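You operate a simulated robot arm through the tools that you are given. There is no shell and no other tool.

The job below is to be done with a simulated robot arm. You get a single attempt, and the scene is never put back.

Task
Run a proof on the yellow paper roll with the pull dial on low.
Fine: stand it in the roll well, push down the red grip lever, wind the yellow wheel. Leave the printer line's other controls alone.
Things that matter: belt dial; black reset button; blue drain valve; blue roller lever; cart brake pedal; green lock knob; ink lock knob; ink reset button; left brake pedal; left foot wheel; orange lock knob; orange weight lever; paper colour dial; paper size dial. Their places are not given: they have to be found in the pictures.

It is judged by the outcome, as a careful person would: the job done as asked, and still so three seconds after it is handed in. It fails if anything else is knocked over, pushed out of place, dropped, spilled or broken.

Robot
A 6-joint arm with a two-finger gripper, fixed in place. Base frame: the origin is on the floor under the middle of its stand, x ahead of it, y to its left, z up. Lengths are in m, angles in rad, forces in N, time in s.
It reaches about 1.417 m from its shoulder. Its first joint turns from -2.897 to 2.897 rad. Payload 3.43 kg.
The TCP is the grasp point between the finger pads, 0.02 m short of the fingertips. In the tool frame z runs along the fingers and y along their closing line. The gripper opens to 0.19 m; its body begins 0.248 m behind the TCP.
Orientation is that of the tool frame in the base frame, as a unit quaternion [x, y, z, w]. With the fingers straight down and closing along the base's y, the tool's x points along the base's -x, its y along +y and its z along -z.

Tools
- The arm moves only by the tool send_rows. Its argument "plan" is a list of rows, each a list of 7 numbers: the shift along the base's x, y, z in units of 400 mm (1.0 is 400 mm), then the turn, a rotation vector about the base's x, y, z in units of 120 degrees (1.0 is 120 degrees), then the closure, from 0 (fully open) to 1 (shut). In form: [[dx, dy, dz, wx, wy, wz, claw], ...]. A call has 1 to 20 rows; each row is the pose to reach, as a shift and turn from the pose commanded when the call began. A call with a number of a shift or a turn outside -1 to 1 is refused whole. A row lasts 0.2 s, in which the tool goes at most 0.05 m and 0.15 rad; a call with a longer step from one row to the next is refused whole, and so is a gripper value outside its range. Where a pose cannot be reached the arm comes as near as it can. A force on the tool above 40 N (or 10 N above the force at the start of the call, whichever is more), or a blocked arm, ends the call early, and 0.2 s more pass. Each finger travels about 0.153 m/s and halts on what it meets, pressing with about 30 N; the grip force reading is that of the motor and also rises with nothing between the fingers. The clock runs only during rows and for 0.2 s after the last one: add rows that repeat a pose to give the fingers time. It gives the time, the measured TCP pose, the force on the tool (base axes), the opening and the grip force at its end, in the units of the frame above (readings bear some noise), with the torque about the TCP (base axes, N m) and any sound that the robot's microphone picked up.
- Cameras (640 x 400 px; columns grow to the right, rows downward): "scene" is fixed at [0.0484, 0.5002, 1.6838]; the picture's right is [0.07, -1.00, 0.00], its down [-0.56, -0.04, -0.83] and it looks along [0.82, 0.06, -0.56] (base axes); focal length 214 px, centre (320, 200). "wrist" rides on the gripper at [0.07, -0.008, -0.288] in the tool frame; the picture's right is [0.12, 0.99, 0.00], its down [-0.96, 0.12, -0.25] and it looks along [-0.25, 0.03, 0.97] (tool axes); focal length 261 px, centre (320, 200).
- snapshot(camera): a new picture of that camera. The clock stands still meanwhile.
- slide_trunk(by): moves the trunk up (or, below 0, down) by that many m; the arm rides with it, the base frame stays. It gives what a move gives, with no picture.
- point_at(camera, pixels): for up to 12 pixels [column, row] of the newest picture of that camera ("zoom" is the newest enlarged one), the place [x, y, z] in the base frame of the surface seen there, good to about 0.002 m. The clock stands still meanwhile.
- zoom(camera, box): a new picture of the part [left, top, right, bottom] of that camera's present view, enlarged. The clock stands still meanwhile.
- hand_in(): hands the job in; it is judged then, once.

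Unless the task says otherwise, let go and move clear before handing in.

The tools are called after ">>>" as name(argument=value, ...) on one line, values as JSON. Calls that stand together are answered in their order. send_rows: Moves the arm, as the interface text tells. Its arguments: {"type":"object","properties":{"plan":{"type":"array"}},"required":["plan"]} The other tools are called the same way: slide_trunk (by) moves the trunk up or down; snapshot (camera) takes a picture; point_at (camera, pixels) gives the place of the surface under pixels of a picture; zoom (camera, box) takes an enlarged picture of a part of a camera's view; hand_in () hands the job in.

At the start:

```text
t: 0.0
position: [0.4323, -0.2712, 1.5841]
ee_rot: [0.0, 1.0, 0.0, 0.0]
ft_force: [0.1, -0.6, -0.3]
ft_torque: [-0.04, 0.01, 0.0]
opening: 0.1897
grasp_force: 0.0
trunk travel left (down, up): [-0.375, 0.065]
```

scene: 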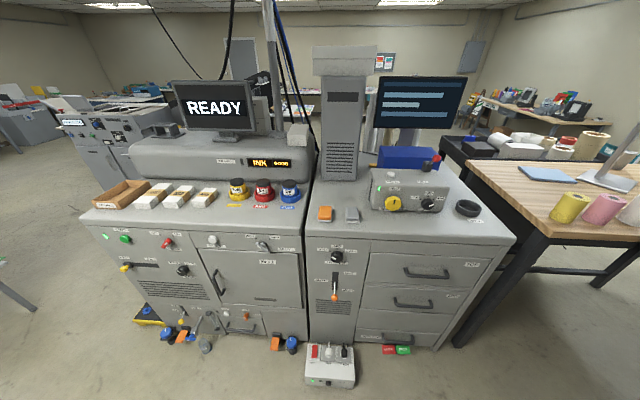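
wrist: 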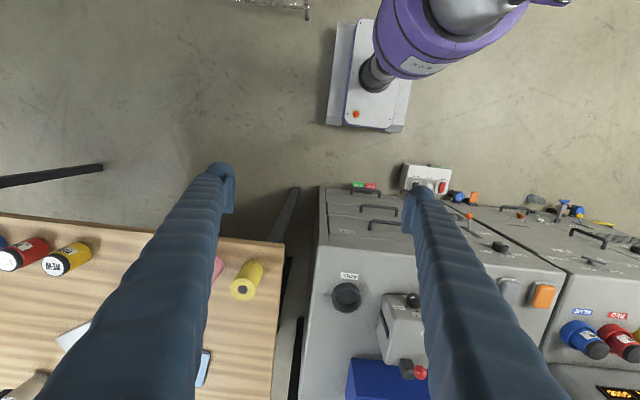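

The scene shows the yellow roll near pixel (570,207) on the table, a black ring (the well?) near (467,208), and a grey box with a yellow wheel at (393,203) and a dial at (428,203). I'll zoom in on these areas to read the labels.

>>> zoom(camera="scene", box=[360, 140, 500, 228])

>>> zoom(camera="scene", box=[500, 140, 640, 228])

>>> zoom(camera="scene", box=[300, 220, 500, 345])

>>> zoom(camera="scene", box=[90, 220, 310, 358])

>>> zoom(camera="scene", box=[80, 150, 320, 250])

>>> zoom(camera="scene", box=[280, 330, 430, 400])

```text
4.55 times, centred on (430, 184) of scene
```

zoom: 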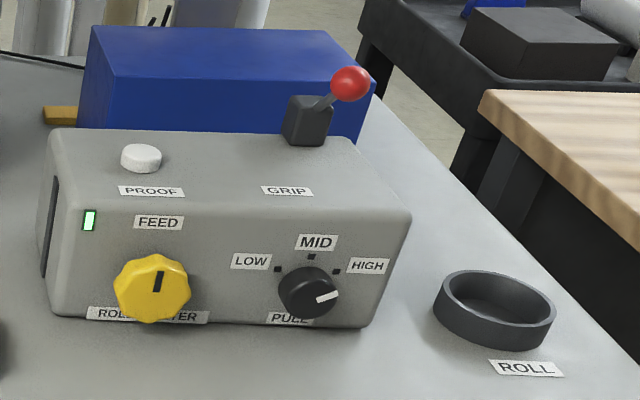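

```text
4.55 times, centred on (570, 184) of scene
```

zoom: 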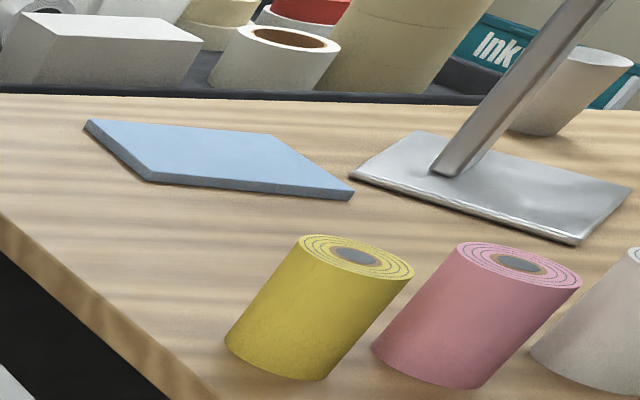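

```text
3.20 times, centred on (400, 282) of scene
```

zoom: 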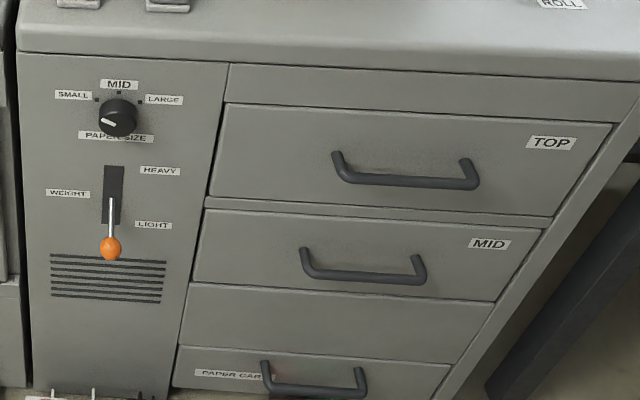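

```text
2.90 times, centred on (200, 289) of scene
```

zoom: 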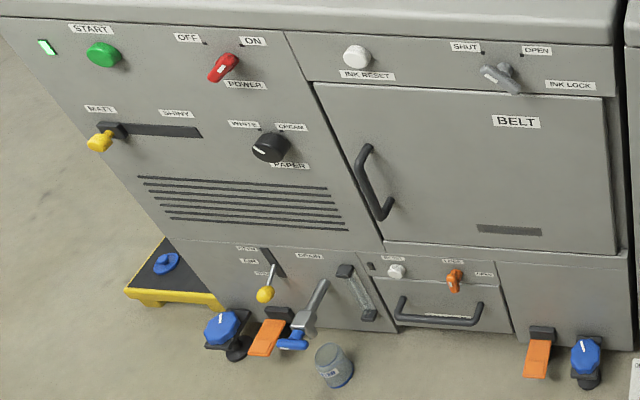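

```text
2.67 times, centred on (200, 200) of scene
```

zoom: 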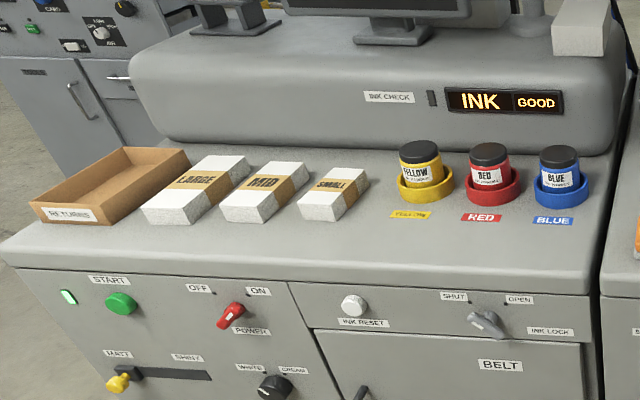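

```text
4.27 times, centred on (355, 365) of scene
```

zoom: 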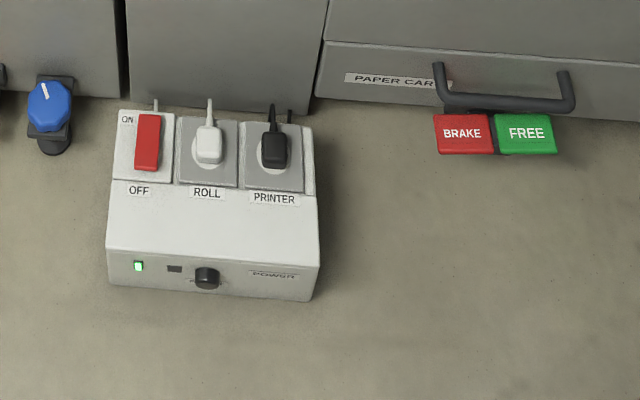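

The unit has a yellow FEED wheel, a PULL dial that points at HIGH, a red GRIP lever, a white PROOF button, and the ROLL well at its right. Next I'll read the screen and measure these parts in 3D.

>>> zoom(camera="scene", box=[360, 60, 480, 140])

>>> zoom(camera="scene", box=[365, 160, 455, 216])

```text
5.00 times, centred on (420, 100) of scene
```

zoom: 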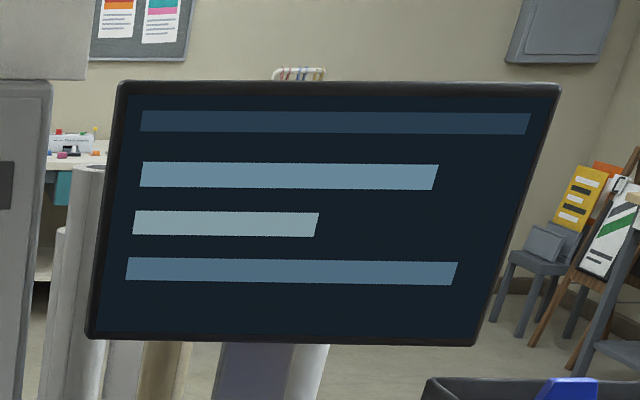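

```text
7.11 times, centred on (410, 188) of scene
```

zoom: 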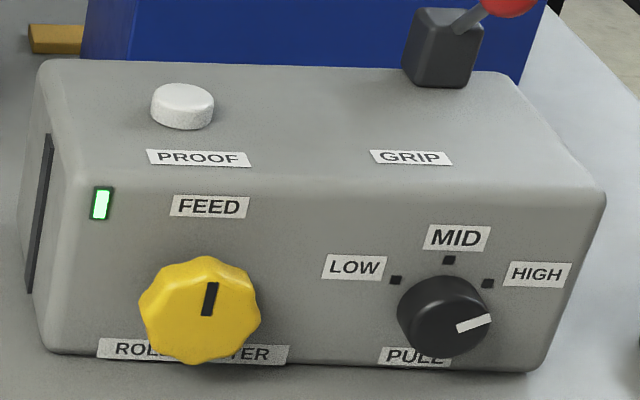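

The PULL dial's white pointer (480,322 in the zoom) aims near HIGH. I'll now get 3D points of the face, dial, wheel, lever and button.

>>> point_at(camera="zoom", pixels=[[444, 318], [488, 320], [462, 329], [395, 280], [449, 260], [487, 283], [200, 315], [212, 290], [182, 98], [500, 5], [440, 50], [300, 240]])

>>> point_at(camera="scene", pixels=[[372, 175], [448, 185], [372, 209], [440, 211], [452, 188], [467, 208], [457, 206], [480, 208], [468, 201], [468, 214], [436, 158], [433, 160]])

```text
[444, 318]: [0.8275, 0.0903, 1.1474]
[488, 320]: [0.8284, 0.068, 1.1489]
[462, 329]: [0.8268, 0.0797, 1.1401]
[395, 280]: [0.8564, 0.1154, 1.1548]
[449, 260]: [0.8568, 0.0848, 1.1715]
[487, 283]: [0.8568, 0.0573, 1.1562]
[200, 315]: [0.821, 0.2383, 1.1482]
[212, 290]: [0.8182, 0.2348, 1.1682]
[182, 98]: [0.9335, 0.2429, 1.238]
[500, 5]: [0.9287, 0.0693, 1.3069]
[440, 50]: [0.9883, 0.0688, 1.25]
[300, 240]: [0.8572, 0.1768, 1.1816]
```

```text
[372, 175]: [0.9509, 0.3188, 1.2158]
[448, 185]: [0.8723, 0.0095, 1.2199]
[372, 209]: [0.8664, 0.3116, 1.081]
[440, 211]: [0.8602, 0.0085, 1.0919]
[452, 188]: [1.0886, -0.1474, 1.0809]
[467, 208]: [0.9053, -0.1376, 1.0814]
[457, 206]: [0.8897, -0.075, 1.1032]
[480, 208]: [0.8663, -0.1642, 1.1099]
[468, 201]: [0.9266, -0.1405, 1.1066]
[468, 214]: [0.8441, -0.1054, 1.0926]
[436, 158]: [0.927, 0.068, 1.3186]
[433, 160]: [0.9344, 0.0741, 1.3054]
```

The box face lies at x≈0.857, the dial centre is near (0.828, 0.087, 1.14), and the counter top is z≈1.081. Next I'll measure the well and the rolls.

>>> zoom(camera="scene", box=[445, 193, 491, 221])

>>> point_at(camera="zoom", pixels=[[140, 180], [460, 230], [300, 100], [330, 280], [180, 130], [430, 150], [250, 300], [320, 170], [320, 200], [350, 230], [150, 350], [450, 380]])

>>> zoom(camera="scene", box=[540, 180, 612, 226])

```text
13.91 times, centred on (468, 207) of scene
```

zoom: 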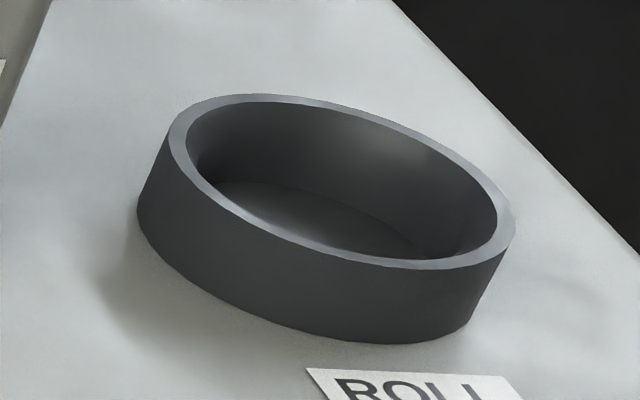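

```text
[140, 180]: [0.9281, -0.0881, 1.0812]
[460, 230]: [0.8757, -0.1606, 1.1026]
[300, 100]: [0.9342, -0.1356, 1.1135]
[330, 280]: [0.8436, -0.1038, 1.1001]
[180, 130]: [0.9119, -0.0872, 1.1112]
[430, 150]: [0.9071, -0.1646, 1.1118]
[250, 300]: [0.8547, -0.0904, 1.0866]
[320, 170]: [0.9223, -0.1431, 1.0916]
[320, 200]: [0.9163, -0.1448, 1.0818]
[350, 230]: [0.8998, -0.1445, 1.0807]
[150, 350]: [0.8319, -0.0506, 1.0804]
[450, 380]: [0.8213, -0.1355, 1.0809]
```

```text
8.70 times, centred on (576, 203) of scene
```

zoom: 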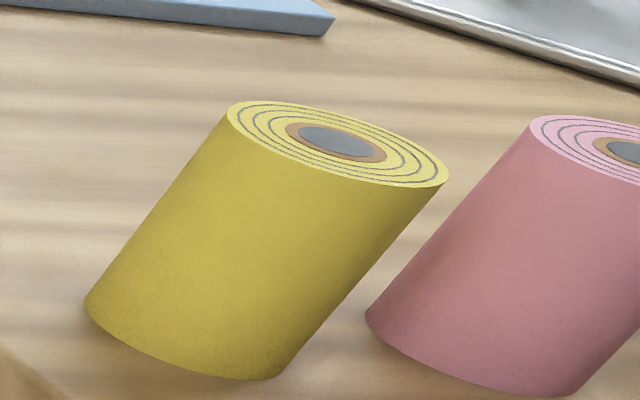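

The roll zoom is sharp; its top ellipse runs from (228,112) to (447,178) with its centre hole at (338,141). I'll measure the yellow roll's top and base and the pink roll.

>>> point_at(camera="zoom", pixels=[[338, 141], [233, 110], [440, 178], [380, 118], [290, 162], [180, 240], [150, 320], [240, 370], [520, 190], [560, 120], [630, 152], [60, 350]])

>>> zoom(camera="scene", box=[445, 193, 491, 221])

>>> point_at(camera="zoom", pixels=[[176, 130], [240, 99], [320, 103], [430, 140], [490, 180], [509, 215], [490, 250], [420, 264], [330, 254], [250, 222], [200, 185], [177, 155]])

```text
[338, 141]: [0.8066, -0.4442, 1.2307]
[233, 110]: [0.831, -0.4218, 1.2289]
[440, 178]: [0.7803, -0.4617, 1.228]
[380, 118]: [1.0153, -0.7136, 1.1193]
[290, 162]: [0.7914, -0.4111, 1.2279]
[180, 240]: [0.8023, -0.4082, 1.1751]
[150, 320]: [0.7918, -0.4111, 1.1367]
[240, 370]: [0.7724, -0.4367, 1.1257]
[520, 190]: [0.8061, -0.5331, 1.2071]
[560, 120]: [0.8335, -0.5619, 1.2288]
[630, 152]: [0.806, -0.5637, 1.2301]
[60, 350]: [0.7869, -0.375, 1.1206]
```

```text
13.91 times, centred on (468, 207) of scene
```

zoom: 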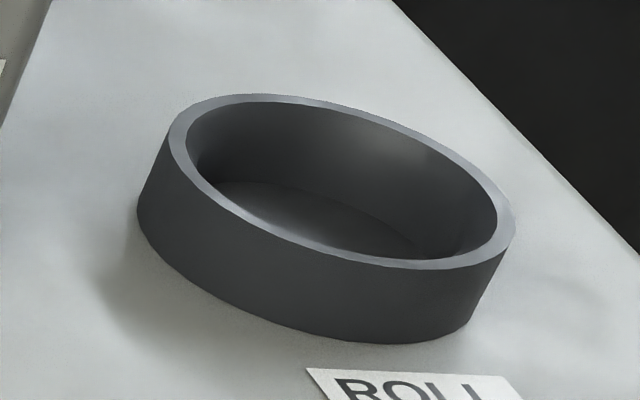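

```text
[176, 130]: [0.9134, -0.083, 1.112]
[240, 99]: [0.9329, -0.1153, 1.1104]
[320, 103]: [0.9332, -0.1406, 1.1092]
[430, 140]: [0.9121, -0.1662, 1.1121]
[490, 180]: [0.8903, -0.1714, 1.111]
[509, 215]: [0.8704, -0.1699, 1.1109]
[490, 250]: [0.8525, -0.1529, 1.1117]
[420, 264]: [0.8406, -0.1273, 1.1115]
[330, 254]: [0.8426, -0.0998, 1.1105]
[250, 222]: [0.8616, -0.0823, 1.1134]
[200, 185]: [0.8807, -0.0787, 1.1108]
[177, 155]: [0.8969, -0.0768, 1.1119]
```

The roll is about 0.072 across and 0.11 tall, with its axis near (0.806,-0.444) and its top at z≈1.229. The well centre is near (0.887,-0.124), rim at z≈1.111. I'll measure the counter's front edge and look with the wrist camera to judge clearance for a horizontal approach to the dial.

>>> point_at(camera="scene", pixels=[[410, 232], [340, 232], [500, 235], [410, 238], [325, 213], [352, 213], [428, 273], [336, 256], [380, 150], [430, 152], [337, 170], [395, 215]])

>>> zoom(camera="wrist", box=[320, 240, 560, 400])

>>> zoom(camera="wrist", box=[160, 230, 320, 340])

```text
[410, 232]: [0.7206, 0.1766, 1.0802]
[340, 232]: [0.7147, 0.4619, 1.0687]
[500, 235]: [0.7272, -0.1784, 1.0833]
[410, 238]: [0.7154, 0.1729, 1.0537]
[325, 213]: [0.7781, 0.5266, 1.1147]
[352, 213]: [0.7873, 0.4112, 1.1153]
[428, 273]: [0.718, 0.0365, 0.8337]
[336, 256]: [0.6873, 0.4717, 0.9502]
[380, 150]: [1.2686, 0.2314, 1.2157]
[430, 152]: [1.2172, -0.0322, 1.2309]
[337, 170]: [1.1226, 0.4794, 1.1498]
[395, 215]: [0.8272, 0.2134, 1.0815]
```

```text
2.50 times, centred on (440, 320) of wrist
```

zoom: 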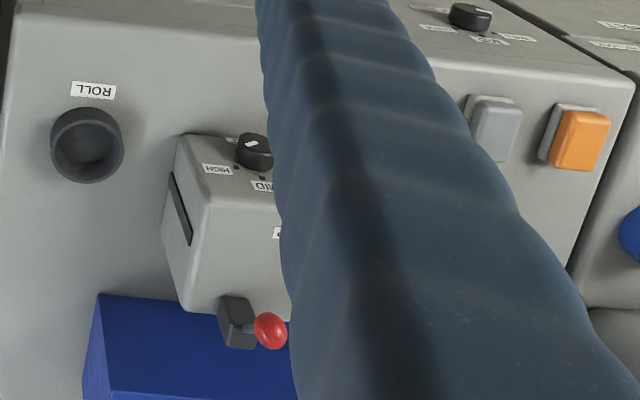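

```text
3.64 times, centred on (240, 285) of wrist
```

zoom: 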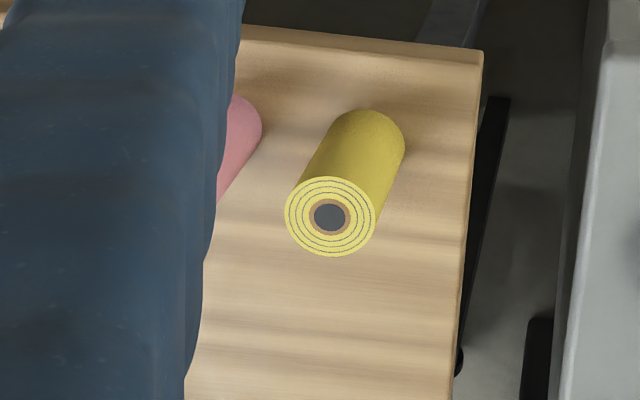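

The counter's front edge is at x≈0.72, so a horizontal tool at dial height keeps its body clear of the counter. I'll measure finger thickness from the wrist picture ((415,200), (432,200) etc.) before moving.

>>> snapshot(camera="wrist")

>>> point_at(camera="wrist", pixels=[[234, 185], [222, 170], [212, 170], [228, 205], [200, 190], [215, 250], [150, 250], [206, 330], [80, 330], [405, 200], [430, 200], [420, 190]])

```text
taken
```

wrist: 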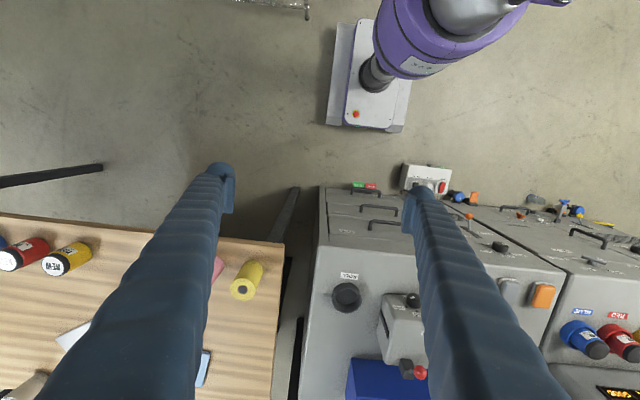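

```text
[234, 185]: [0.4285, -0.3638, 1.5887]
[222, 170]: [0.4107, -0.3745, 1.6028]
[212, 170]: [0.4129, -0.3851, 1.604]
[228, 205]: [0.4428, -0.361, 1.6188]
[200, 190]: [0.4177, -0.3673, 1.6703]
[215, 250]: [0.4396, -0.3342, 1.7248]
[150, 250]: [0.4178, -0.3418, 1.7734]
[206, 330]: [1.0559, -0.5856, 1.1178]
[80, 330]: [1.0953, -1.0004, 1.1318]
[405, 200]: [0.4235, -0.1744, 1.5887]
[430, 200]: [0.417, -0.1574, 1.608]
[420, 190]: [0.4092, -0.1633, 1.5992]
```

Fingertips are about 0.02–0.03 m thick, and the fingers splay when open. I'll first move the arm in front of the dial, above the counter height, with the tool still pointing down.

>>> send_rows(plan=[[0.056, 0.075, -0.028, 0, 0, 0, 0.5], [0.112, 0.149, -0.056, 0, 0, 0, 0.5], [0.168, 0.224, -0.084, 0, 0, 0, 0.5], [0.223, 0.298, -0.112, 0, 0, 0, 0.5], [0.279, 0.373, -0.14, 0, 0, 0, 0.5], [0.335, 0.448, -0.168, 0, 0, 0, 0.5], [0.391, 0.522, -0.196, 0, 0, 0, 0.5], [0.447, 0.597, -0.224, 0, 0, 0, 0.5], [0.503, 0.671, -0.252, 0, 0, 0, 0.5], [0.558, 0.746, -0.28, 0, 0, 0, 0.5], [0.614, 0.82, -0.308, 0, 0, 0, 0.5], [0.67, 0.895, -0.335, 0, 0, 0, 0.5], [0.67, 0.895, -0.335, 0, 0, 0, 0.5]])

>>> snapshot(camera="scene")

>>> snapshot(camera="wrist")

```text
t: 2.8
position: [0.6994, 0.089, 1.451]
ee_rot: [0.001, 1.0, 0.0, 0.0]
ft_force: [-0.1, -0.2, 0.3]
ft_torque: [0.04, -0.11, -0.01]
opening: 0.0947
grasp_force: 0.0
trunk travel left (down, up): [-0.375, 0.065]
```

```text
taken
```

scene: 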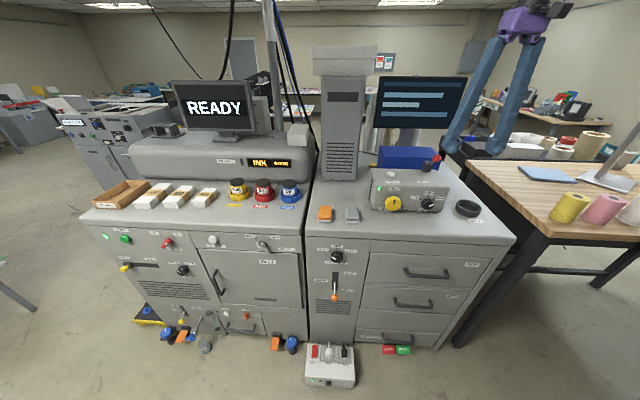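

```text
taken
```

wrist: 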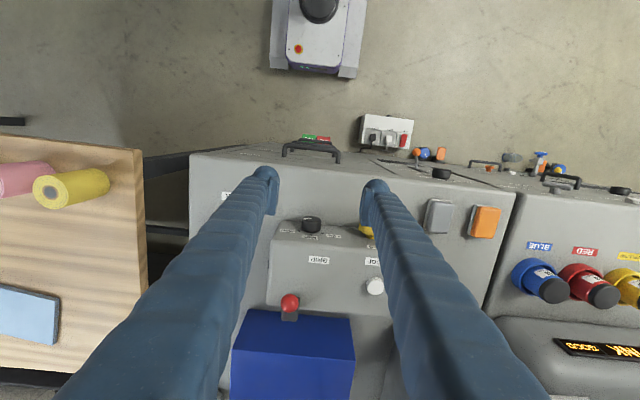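

The TCP is at (0.70, 0.089, 1.45) and the gripper shows at (490,80) in the scene, clear of everything. Now I'll swing the tool to point along +x.

>>> send_rows(plan=[[0, 0, 0, 0, -0.0625, 0, 0.5], [0, 0, 0, 0, -0.125, 0, 0.5], [0, 0, 0, 0, -0.1875, 0, 0.5], [0, 0, 0, 0, -0.25, 0, 0.5], [0, 0, 0, 0, -0.3125, 0, 0.5], [0, 0, 0, 0, -0.375, 0, 0.5], [0, 0, 0, 0, -0.4375, 0, 0.5], [0, 0, 0, 0, -0.5, 0, 0.5], [0, 0, 0, 0, -0.5625, 0, 0.5], [0, 0, 0, 0, -0.625, 0, 0.5], [0, 0, 0, 0, -0.6875, 0, 0.5], [0, 0, 0, 0, -0.75, 0, 0.5], [0, 0, 0, 0, -0.75, 0, 0.5]])

>>> snapshot(camera="scene")

>>> snapshot(camera="wrist")

```text
t: 5.6
position: [0.7943, 0.1381, 1.4972]
ee_rot: [-0.007, 0.718, -0.018, 0.696]
ft_force: [-0.9, 0.4, 0.0]
ft_torque: [-0.01, 0.04, 0.06]
opening: 0.0951
grasp_force: 0.1
out of reach, approached as far as the arm can: row 7, 8, 9, 10, 11, 12, 13
trunk travel left (down, up): [-0.375, 0.065]
```

```text
taken
```

scene: 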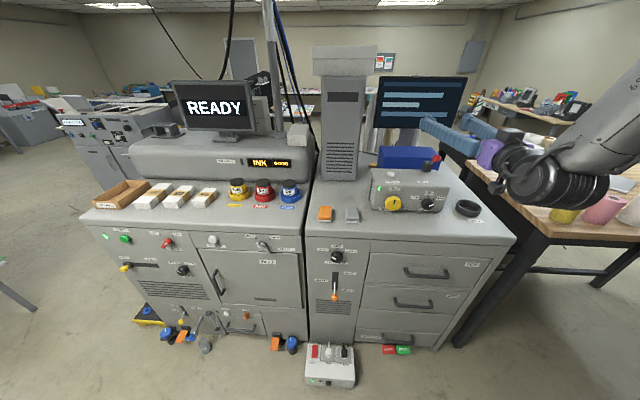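

```text
taken
```

wrist: 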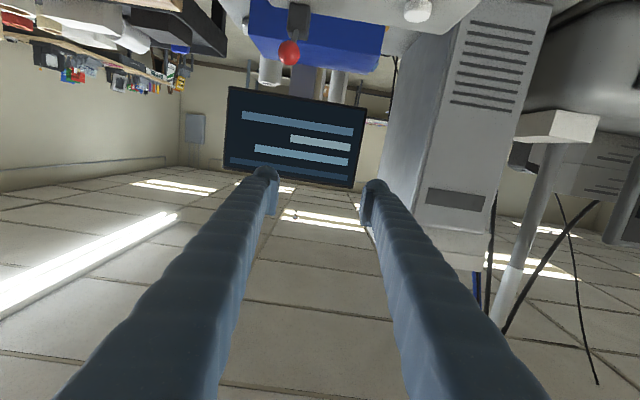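

The horizontal pose there was out of reach by a little (it stopped at x=0.794, z=1.497), since the wrist is too close in. I'll try lower and slightly further forward to see what is reachable.

>>> send_rows(plan=[[0.025, 0, -0.1, 0, 0, 0, 0.5], [0.05, 0, -0.2, 0, 0, 0, 0.5], [0.075, 0, -0.3, 0, 0, 0, 0.5], [0.1, 0, -0.4, 0, 0, 0, 0.5], [0.1, 0, -0.4, 0, 0, 0, 0.5]])

```text
t: 6.8
position: [0.8616, 0.1498, 1.3699]
ee_rot: [-0.026, 0.728, -0.051, 0.683]
ft_force: [-0.6, 0.3, -0.1]
ft_torque: [0.0, 0.03, -0.07]
opening: 0.0949
grasp_force: 0.0
out of reach, approached as far as the arm can: row 1, 2, 3, 4, 5
trunk travel left (down, up): [-0.375, 0.065]
```

Going lower pushes the inner limit further out, so the shoulder must sit below this height; lowering the trunk should help. First I'll raise the TCP well clear.

>>> send_rows(plan=[[0, 0, 0.1, 0, 0, 0, 0.5], [0, 0, 0.2, 0, 0, 0, 0.5], [0, 0, 0.3, 0, 0, 0, 0.5], [0, 0, 0.4, 0, 0, 0, 0.5], [0, 0, 0.5, 0, 0, 0, 0.5], [0, 0, 0.6, 0, 0, 0, 0.5], [0, 0, 0.7, 0, 0, 0, 0.5], [0, 0, 0.8, 0, 0, 0, 0.5], [0, 0, 0.8, 0, 0, 0, 0.5]])

```text
t: 9.0
position: [0.8949, 0.1342, 1.6083]
ee_rot: [-0.03, 0.758, -0.07, 0.648]
ft_force: [0.8, -0.5, -0.1]
ft_torque: [-0.02, -0.03, -0.04]
opening: 0.0951
grasp_force: 0.2
trunk travel left (down, up): [-0.375, 0.065]
stopped in row 9: the arm was blocked; the commanded pose is now the measured one
```

The call stopped as blocked at (0.895, 0.134, 1.608), with the orientation somewhat off. I'll look before doing anything else.

>>> snapshot(camera="scene")

>>> snapshot(camera="wrist")

```text
taken
```

scene: 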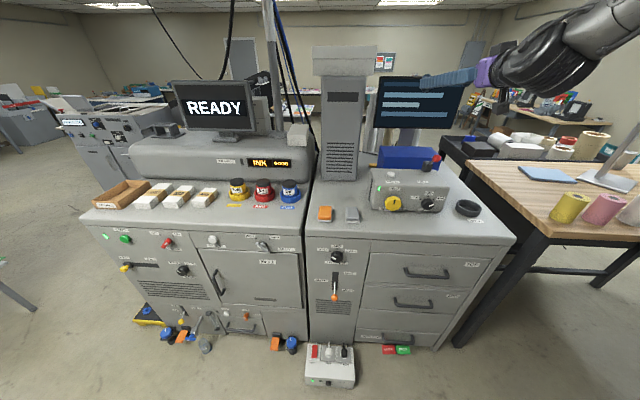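

```text
taken
```

wrist: 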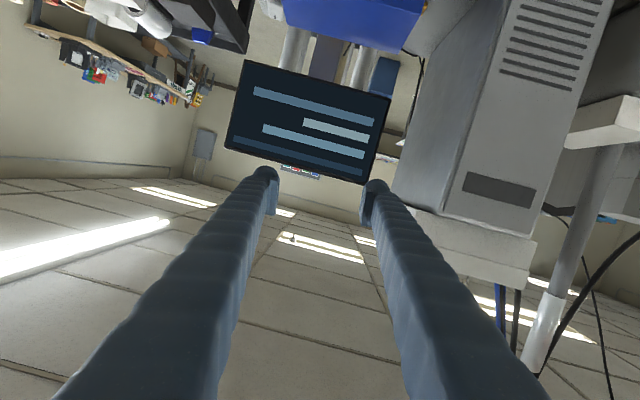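

There's no contact visible; it is likely a joint-speed or limit stall, and the commanded pose has been reset. I'll straighten the orientation to point exactly along +x and draw back to about (0.79, 0.087, 1.60).

>>> send_rows(plan=[[-0.06, -0.03, 0, 0.017, -0.0186, 0.007, 0.5], [-0.12, -0.06, 0, 0.034, -0.037, 0.0135, 0.5], [-0.18, -0.09, 0, 0.051, -0.056, 0.02, 0.5], [-0.24, -0.1175, 0, 0.0675, -0.0743, 0.027, 0.5], [-0.26, -0.1175, 0, 0.0675, -0.0743, 0.027, 0.5], [-0.26, -0.1175, 0, 0.0675, -0.0743, 0.027, 0.5]])

```text
t: 10.6
position: [0.7967, 0.0808, 1.5864]
ee_rot: [0.002, 0.718, -0.007, 0.696]
ft_force: [0.5, -0.3, -0.2]
ft_torque: [-0.02, -0.02, 0.0]
opening: 0.0952
grasp_force: 0.1
trunk travel left (down, up): [-0.375, 0.065]
stopped in row 6: the arm was blocked; the commanded pose is now the measured one
```

The tool is now near (0.797, 0.081, 1.586), pointing along +x. Fingertips are at x≈0.817, in front of the box face (0.857), so I'll lower the trunk in a first step of 0.2 m.

>>> slide_trunk(by=-0.2)

```text
t: 12.8
position: [0.7942, 0.0831, 1.3886]
ee_rot: [0.0, 0.717, -0.005, 0.697]
ft_force: [0.6, 0.3, 0.0]
ft_torque: [-0.01, 0.06, 0.03]
opening: 0.0949
grasp_force: 0.0
trunk travel left (down, up): [-0.175, 0.265]
```

TCP is at z=1.389 with the same pose. I'll check the pictures, then continue lowering.

>>> snapshot(camera="scene")

>>> snapshot(camera="wrist")

```text
taken
```

scene: 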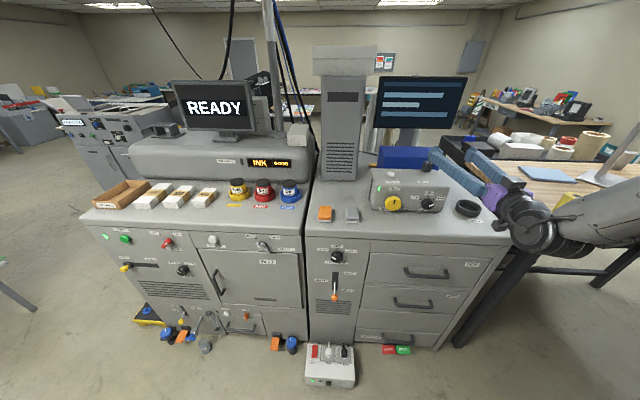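

```text
taken
```

wrist: 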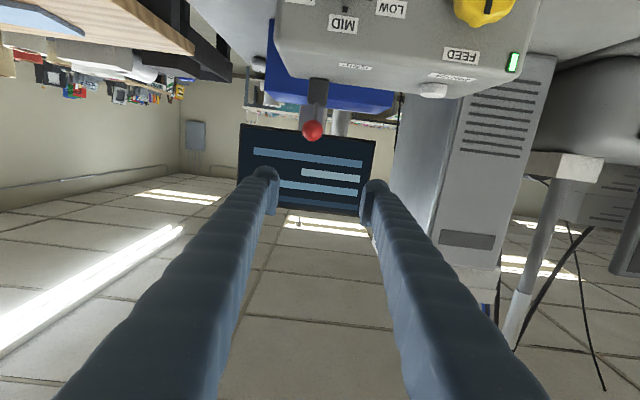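

The path is clear; the wrist at (540,220) stays in front of the counter. I'll lower the trunk the rest of the way.

>>> slide_trunk(by=-0.175)

>>> snapshot(camera="scene")

>>> snapshot(camera="wrist")

```text
t: 14.7
position: [0.7951, 0.0839, 1.2146]
ee_rot: [-0.001, 0.717, -0.005, 0.697]
ft_force: [-0.1, 0.1, 1.0]
ft_torque: [0.0, 0.0, 0.0]
opening: 0.095
grasp_force: 0.0
trunk travel left (down, up): [0.0, 0.44]
```

```text
taken
```

scene: 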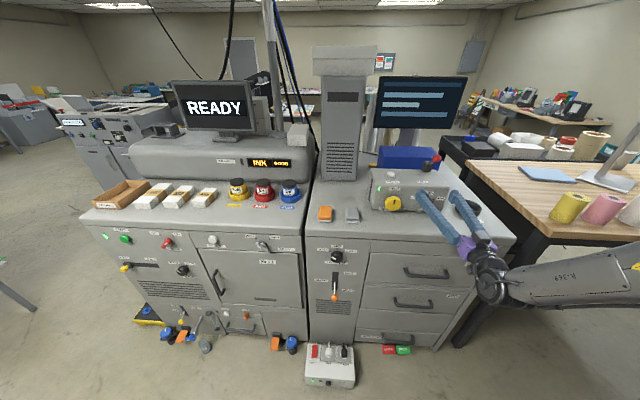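

```text
taken
```

wrist: 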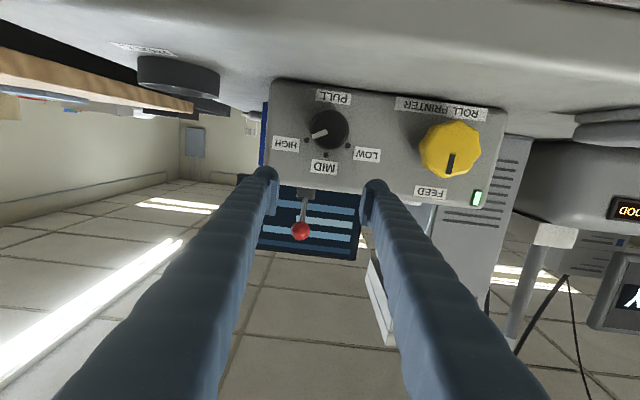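

Now the wrist view shows the dial at (328,130) pointing to HIGH and the wheel at (450,150), upside down. I'll zoom in to measure the dial precisely.

>>> zoom(camera="wrist", box=[260, 70, 500, 220])

>>> point_at(camera="zoom", pixels=[[181, 158], [160, 172], [215, 145], [121, 188], [176, 226], [235, 206], [180, 110], [228, 150], [490, 215], [510, 245], [440, 200], [580, 200]])

```text
2.67 times, centred on (380, 145) of wrist
```

zoom: 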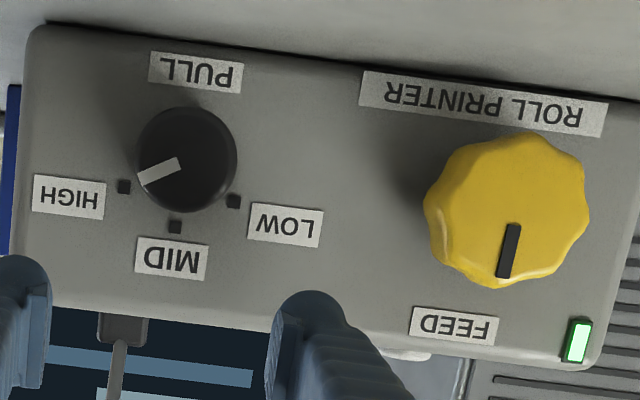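

```text
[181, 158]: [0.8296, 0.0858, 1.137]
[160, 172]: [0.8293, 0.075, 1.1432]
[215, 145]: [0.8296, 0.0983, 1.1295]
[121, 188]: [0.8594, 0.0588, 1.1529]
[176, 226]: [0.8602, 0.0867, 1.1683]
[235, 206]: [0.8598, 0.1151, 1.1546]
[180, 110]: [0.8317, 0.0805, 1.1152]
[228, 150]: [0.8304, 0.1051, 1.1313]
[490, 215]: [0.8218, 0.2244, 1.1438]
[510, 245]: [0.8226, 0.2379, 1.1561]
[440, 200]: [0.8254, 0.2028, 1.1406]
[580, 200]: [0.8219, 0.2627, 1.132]
```

The dial axis is at about (y 0.087, z 1.137) with its front at x≈0.830, and the pointer stands about 60° right of vertical. I'll tilt the tool about 10° nose-down, come down to dial height in front of it, and then check.

>>> send_rows(plan=[[0.005, 0.005, -0.03, 0, 0.0375, 0, 0.58], [0.01, 0.01, -0.08, 0, 0.075, 0, 0.58], [0.01, 0.01, -0.14, 0, 0.075, 0, 0.58], [0.01, 0.01, -0.194, 0, 0.075, 0, 0.58], [0.01, 0.01, -0.194, 0, 0.075, 0, 0.58]])

>>> snapshot(camera="wrist")

>>> snapshot(camera="scene")

```text
t: 15.9
position: [0.7972, 0.0883, 1.145]
ee_rot: [0.0, 0.766, -0.004, 0.643]
ft_force: [0.2, -0.8, -0.1]
ft_torque: [-0.03, -0.01, -0.02]
opening: 0.0797
grasp_force: 0.0
trunk travel left (down, up): [0.0, 0.44]
```

```text
taken
```

wrist: 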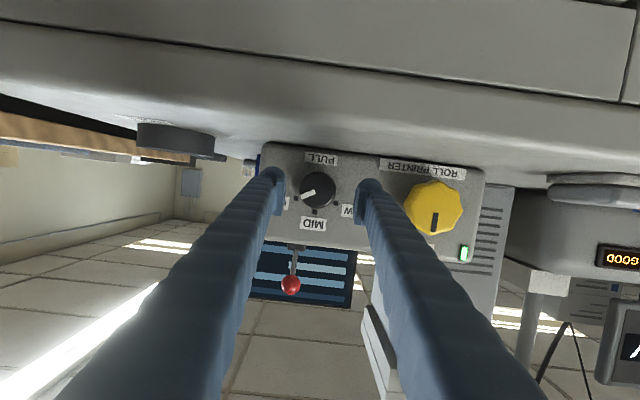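

```text
taken
```

scene: 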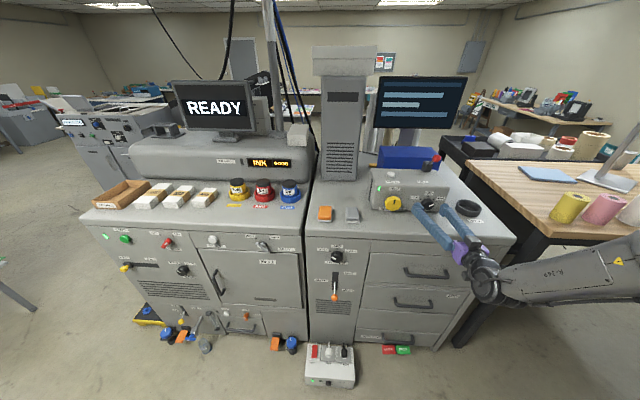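

The open fingers straddle the dial (tips at (277,185) and (367,190), dial at (318,190)). I'll move forward over the knob and roll the tool +30° while still open.

>>> send_rows(plan=[[0.0, -0.002, -0.018, 0, 0, 0, 0.58], [0.04, -0.003, -0.018, 0, 0, 0, 0.58], [0.08, -0.003, -0.018, 0, 0, 0, 0.6], [0.08, -0.003, -0.018, 0.0625, 0, 0, 0.6], [0.08, -0.003, -0.018, 0.125, 0, 0, 0.6], [0.08, -0.003, -0.018, 0.1875, 0, 0, 0.6], [0.08, -0.003, -0.018, 0.25, 0, 0, 0.6], [0.08, -0.003, -0.018, 0.25, 0, 0, 0.6]])

>>> snapshot(camera="wrist")

>>> zoom(camera="scene", box=[370, 160, 520, 300])

```text
t: 17.7
position: [0.8271, 0.0867, 1.1359]
ee_rot: [0.0, 0.766, -0.004, 0.642]
ft_force: [-0.4, 0.0, 0.3]
ft_torque: [-0.01, 0.02, 0.01]
opening: 0.0763
grasp_force: 0.1
out of reach, approached as far as the arm can: row 4, 5, 6, 7, 8
trunk travel left (down, up): [0.0, 0.44]
```

```text
taken
```

wrist: 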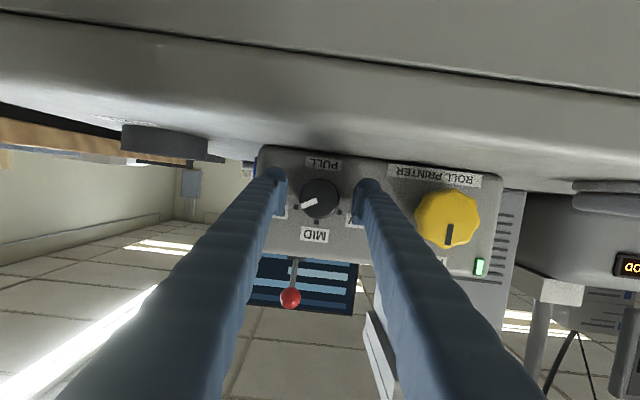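

```text
2.86 times, centred on (445, 230) of scene
```

zoom: 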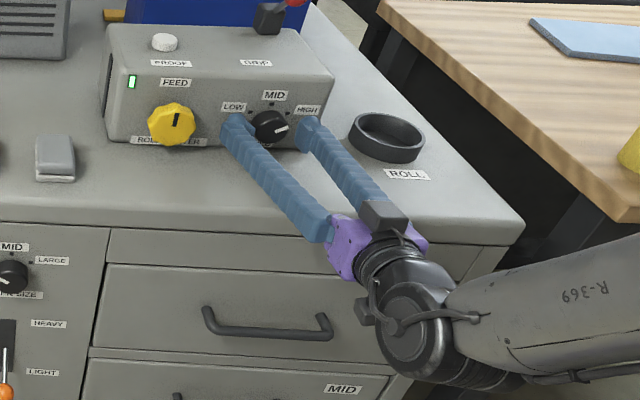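

The +30° roll is out of reach (a wrist joint limit), and the tool stayed level at x=0.827. I'll test rolling the other way with the fingers still open.

>>> send_rows(plan=[[0, 0, 0, -0.0625, 0, 0, 0.6], [0, 0, 0, -0.125, 0, 0, 0.6], [0, 0, 0, -0.1875, 0, 0, 0.6], [0, 0, 0, -0.25, 0, 0, 0.6], [0, 0, 0, -0.25, 0, 0, 0.6]])

```text
t: 18.9
position: [0.8296, 0.0874, 1.1359]
ee_rot: [-0.167, 0.739, -0.203, 0.62]
ft_force: [-0.1, -0.5, 0.5]
ft_torque: [-0.01, -0.04, -0.01]
opening: 0.0761
grasp_force: 0.1
trunk travel left (down, up): [0.0, 0.44]
```

The commanded pose follows the reached one, and rolling to −30° works. I'll back off, rise, and roll the tool a full half turn the other way (camera on top), so that I have room on both sides of level.

>>> send_rows(plan=[[-0.08, 0, 0, 0, 0, 0, 0.6], [-0.08, 0, 0.1, 0, 0, 0, 0.6], [-0.08, 0, 0.2, -0.03, 0, 0, 0.6], [-0.08, 0, 0.29, -0.09, 0, 0, 0.6], [-0.08, 0, 0.29, -0.16, 0, 0, 0.6], [-0.08, 0, 0.29, -0.23, 0, 0, 0.6], [-0.08, 0, 0.29, -0.3, 0, 0, 0.6], [-0.08, 0, 0.29, -0.37, 0, 0, 0.6], [-0.08, 0, 0.29, -0.44, 0, 0, 0.6], [-0.08, 0, 0.29, -0.51, 0, 0, 0.6], [-0.08, 0, 0.29, -0.58, 0, 0, 0.6], [-0.08, 0, 0.29, -0.65, 0, 0, 0.6], [-0.08, 0, 0.29, -0.65, 0, 0, 0.6]])

```text
t: 21.7
position: [0.7967, 0.0863, 1.2521]
ee_rot: [0.52, -0.447, 0.623, -0.377]
ft_force: [0.0, 0.9, -0.2]
ft_torque: [-0.01, -0.03, -0.02]
opening: 0.076
grasp_force: 0.1
trunk travel left (down, up): [0.0, 0.44]
```

Rolled to about −108° with no trouble. I'll finish the half turn to −180°.

>>> send_rows(plan=[[0, 0, 0, -0.07, 0, 0, 0.6], [0, 0, 0, -0.14, 0, 0, 0.6], [0, 0, 0, -0.21, 0, 0, 0.6], [0, 0, 0, -0.28, 0, 0, 0.6], [0, 0, 0, -0.35, 0, 0, 0.6], [0, 0, 0, -0.42, 0, 0, 0.6], [0, 0, 0, -0.49, 0, 0, 0.6], [0, 0, 0, -0.56, 0, 0, 0.6], [0, 0, 0, -0.6, 0, 0, 0.6], [0, 0, 0, -0.6, 0, 0, 0.6]])

```text
t: 23.9
position: [0.793, 0.0991, 1.2525]
ee_rot: [0.643, 0.001, 0.766, 0.003]
ft_force: [-0.2, -0.7, -1.0]
ft_torque: [0.03, -0.02, 0.01]
opening: 0.0759
grasp_force: 0.0
out of reach, approached as far as the arm can: row 9, 10
trunk travel left (down, up): [0.0, 0.44]
```

Half turn done; the tool now points 10° up, so I'll pitch it 20° down and recentre on y=0.087.

>>> send_rows(plan=[[0, -0.01, 0, 0, 0.056, 0, 0.6], [0, -0.02, 0, 0, 0.112, 0, 0.6], [0, -0.03, 0, 0, 0.1667, 0, 0.6], [0, -0.03, 0, 0, 0.1667, 0, 0.6]])

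>>> snapshot(camera="wrist")

>>> snapshot(camera="scene")

```text
t: 24.9
position: [0.7927, 0.0855, 1.2518]
ee_rot: [0.767, 0.005, 0.642, -0.002]
ft_force: [-0.9, -0.4, 0.5]
ft_torque: [-0.02, 0.04, 0.02]
opening: 0.0764
grasp_force: 0.1
trunk travel left (down, up): [0.0, 0.44]
```

```text
taken
```

wrist: 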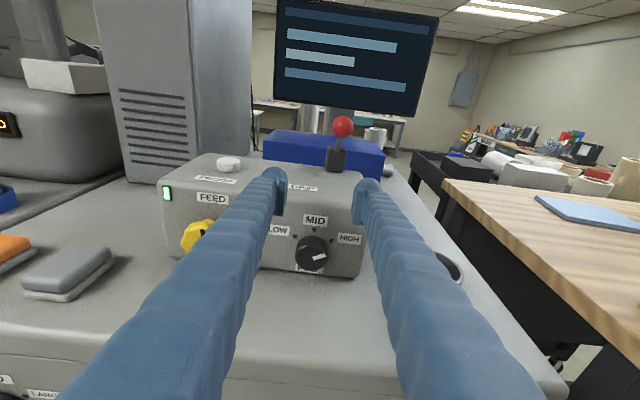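

```text
taken
```

scene: 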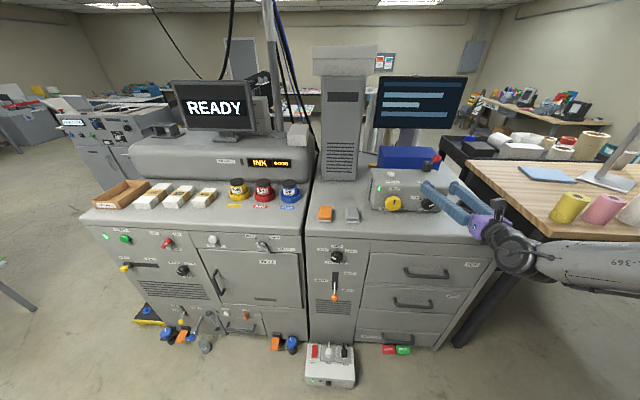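

The wrist view is now upright: dial at (313,253), wheel at (195,237), lever at (342,128). I'll test that a −40° roll from here is reachable in free air.

>>> send_rows(plan=[[0, 0, 0, -0.0667, 0, 0, 0.6], [0, 0, 0, -0.1333, 0, 0, 0.6], [0, 0, 0, -0.2, 0, 0, 0.6], [0, 0, 0, -0.2667, 0, 0, 0.6], [0, 0, 0, -0.3333, 0, 0, 0.6], [0, 0, 0, -0.3333, 0, 0, 0.6]])

```text
t: 26.3
position: [0.7939, 0.0864, 1.2519]
ee_rot: [0.72, 0.225, 0.603, 0.261]
ft_force: [-0.8, 0.0, 0.3]
ft_torque: [-0.03, 0.04, -0.02]
opening: 0.0758
grasp_force: 0.1
trunk travel left (down, up): [0.0, 0.44]
```

−40° works too. Now I'll roll to +35°, narrow the opening to about 0.065, come down to dial height and move forward over the knob.

>>> send_rows(plan=[[0, 0, 0, 0.0694, 0, 0, 0.65], [0, 0, 0, 0.1389, 0, 0, 0.65], [0, 0, 0, 0.2083, 0, 0, 0.65], [0, 0, 0, 0.2778, 0, 0, 0.65], [0, 0, 0, 0.3472, 0, 0, 0.65], [0, 0, 0, 0.4167, 0, 0, 0.65], [0, 0, 0, 0.4861, 0, 0, 0.65], [0, 0, 0, 0.5556, 0, 0, 0.65], [0, 0, 0, 0.625, 0, 0, 0.65], [0, 0.001, -0.1, 0.625, 0, 0, 0.65], [0, 0.001, -0.2, 0.625, 0, 0, 0.65], [0, 0.001, -0.2875, 0.625, 0, 0, 0.65], [0, 0.001, -0.2875, 0.625, 0, 0, 0.65]])

>>> snapshot(camera="wrist")

>>> zoom(camera="scene", box=[360, 160, 500, 250])

```text
t: 29.1
position: [0.7796, 0.1245, 1.1408]
ee_rot: [0.728, -0.207, 0.618, -0.212]
ft_force: [0.3, 0.0, -1.0]
ft_torque: [0.0, -0.05, 0.0]
opening: 0.0665
grasp_force: 0.1
out of reach, approached as far as the arm can: row 7, 8, 9, 10, 11, 12, 13
trunk travel left (down, up): [0.0, 0.44]
```

```text
taken
```

wrist: 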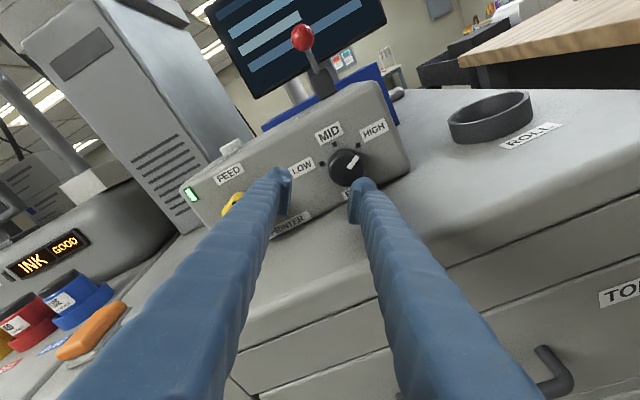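

```text
4.44 times, centred on (430, 205) of scene
```

zoom: 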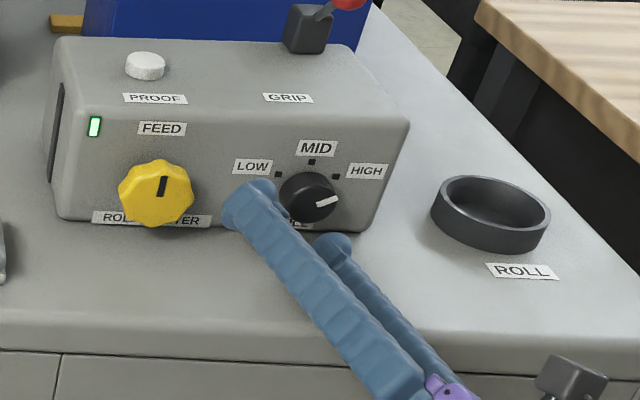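

The roll at x=0.78 pushed the wrist out of reach and the tool slid to y=0.1245, still short of the dial with no contact. I'll return to level at (0.795, 0.087, 1.137), then go forward, and only roll once I'm at x≈0.83.

>>> send_rows(plan=[[0.008, -0.02, -0.002, -0.0576, 0.001, 0.0053, 0.63], [0.016, -0.04, -0.004, -0.1152, 0.002, 0.0107, 0.63], [0.024, -0.06, -0.007, -0.1728, 0.003, 0.016, 0.63], [0.032, -0.08, -0.009, -0.2304, 0.004, 0.0214, 0.63], [0.0385, -0.094, -0.011, -0.288, 0.005, 0.0267, 0.63], [0.0385, -0.094, -0.011, -0.288, 0.005, 0.0267, 0.63]])

>>> snapshot(camera="wrist")

```text
t: 30.5
position: [0.7928, 0.088, 1.1375]
ee_rot: [0.767, 0.005, 0.642, 0.0]
ft_force: [-0.5, -0.5, -0.3]
ft_torque: [-0.01, -0.02, 0.0]
opening: 0.0702
grasp_force: 0.0
trunk travel left (down, up): [0.0, 0.44]
```

```text
taken
```

wrist: 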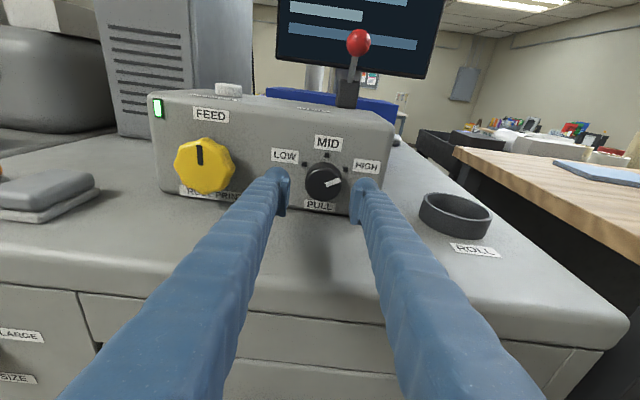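

Level and centred: the dial at (322,182) sits between the tips. I'll go forward to x≈0.83 and then roll +35° in place.

>>> send_rows(plan=[[0.046, -0.001, -0.001, 0, 0, 0, 0.63], [0.0925, -0.002, -0.002, 0, 0, 0, 0.63], [0.0925, -0.002, -0.002, 0.0583, 0, 0, 0.63], [0.0925, -0.002, -0.002, 0.1167, 0, 0, 0.63], [0.0925, -0.002, -0.002, 0.175, 0, 0, 0.63], [0.0925, -0.002, -0.002, 0.2333, 0, 0, 0.63], [0.0925, -0.002, -0.002, 0.2917, 0, 0, 0.63], [0.0925, -0.002, -0.002, 0.2917, 0, 0, 0.63]])

>>> snapshot(camera="wrist")

>>> zoom(camera="scene", box=[360, 160, 500, 250])

```text
t: 31.7
position: [0.8281, 0.1056, 1.1432]
ee_rot: [0.756, -0.109, 0.637, -0.105]
ft_force: [0.4, -27.1, -6.7]
ft_torque: [-0.08, -0.36, -0.17]
opening: 0.0863
grasp_force: 13.6
out of reach, approached as far as the arm can: row 3, 4, 5
trunk travel left (down, up): [0.0, 0.44]
stopped in row 5: the force on the tool passed its limit at 44 N (the readings are from after the stop); the commanded pose is now the measured one
```

```text
taken
```

wrist: 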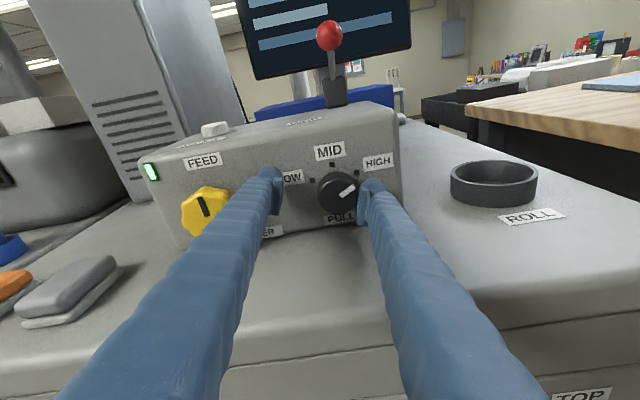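

```text
4.44 times, centred on (430, 205) of scene
```

zoom: 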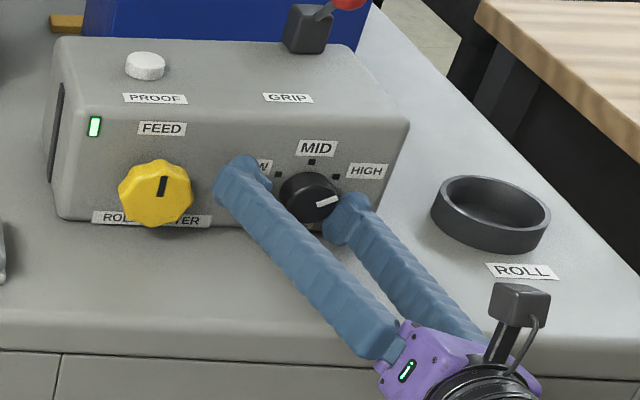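

The roll with the nose-down tilt swung the tool sideways and one finger pressed the dial (27 N); nothing moved, as the pointer still faces HIGH. I'll undo that to the level pose right away.

>>> send_rows(plan=[[0.002, -0.02, -0.006, -0.05, 0.001, 0.006, 0.6], [0.004, -0.035, -0.012, -0.1, 0.002, 0.013, 0.6], [0.005, -0.047, -0.016, -0.147, 0.0026, 0.019, 0.6], [0.005, -0.047, -0.016, -0.147, 0.0026, 0.019, 0.62]])

>>> snapshot(camera="wrist")

```text
t: 32.7
position: [0.8294, 0.0931, 1.1382]
ee_rot: [0.767, 0.007, 0.641, 0.001]
ft_force: [0.2, -0.1, 0.0]
ft_torque: [0.0, -0.02, 0.03]
opening: 0.0725
grasp_force: 0.1
trunk travel left (down, up): [0.0, 0.44]
```

```text
taken
```

wrist: 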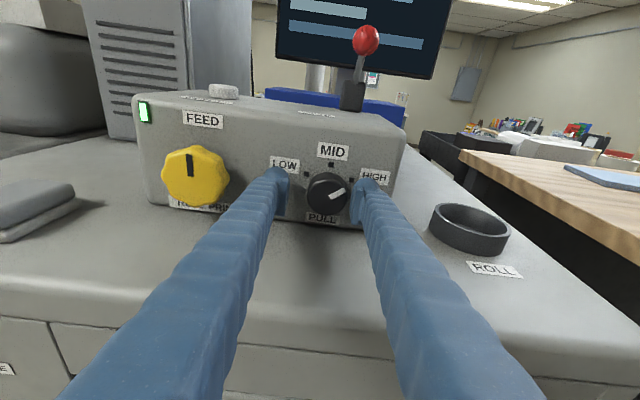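

Force is back to zero; the tool is 6 mm left of the dial axis. I'll recentre and roll about the tool's own axis by +35°, which keeps the wrist in a reachable place.

>>> send_rows(plan=[[0, -0.008, -0.002, 0, 0, 0, 0.63], [0, -0.0155, -0.004, 0, 0, 0, 0.63], [0, -0.0155, -0.004, 0.0575, 0, -0.0102, 0.63], [0, -0.0155, -0.004, 0.1149, 0, -0.0203, 0.63], [0, -0.0155, -0.004, 0.1724, 0, -0.0305, 0.63], [0, -0.0155, -0.004, 0.2298, 0, -0.0406, 0.63], [0, -0.0155, -0.004, 0.2873, 0, -0.0508, 0.63], [0, -0.0155, -0.004, 0.2873, 0, -0.0508, 0.63]])

>>> snapshot(camera="wrist")

>>> zoom(camera="scene", box=[360, 160, 500, 250])

```text
t: 34.5
position: [0.8287, 0.0897, 1.1368]
ee_rot: [0.731, -0.228, 0.615, -0.19]
ft_force: [-0.5, -0.4, 0.2]
ft_torque: [0.01, 0.0, 0.04]
opening: 0.0704
grasp_force: 0.0
out of reach, approached as far as the arm can: row 3, 4, 5
trunk travel left (down, up): [0.0, 0.44]
```

```text
taken
```

wrist: 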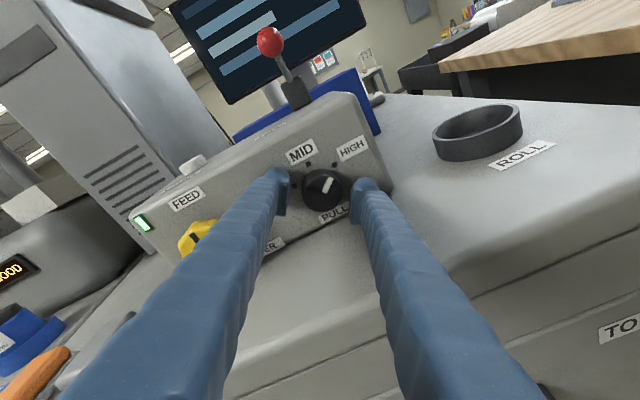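

```text
4.44 times, centred on (430, 205) of scene
```

zoom: 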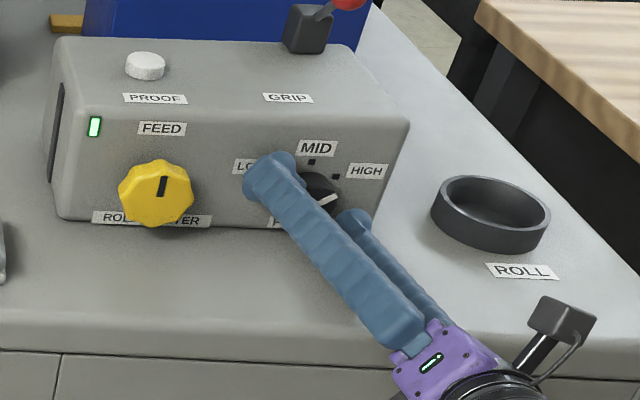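

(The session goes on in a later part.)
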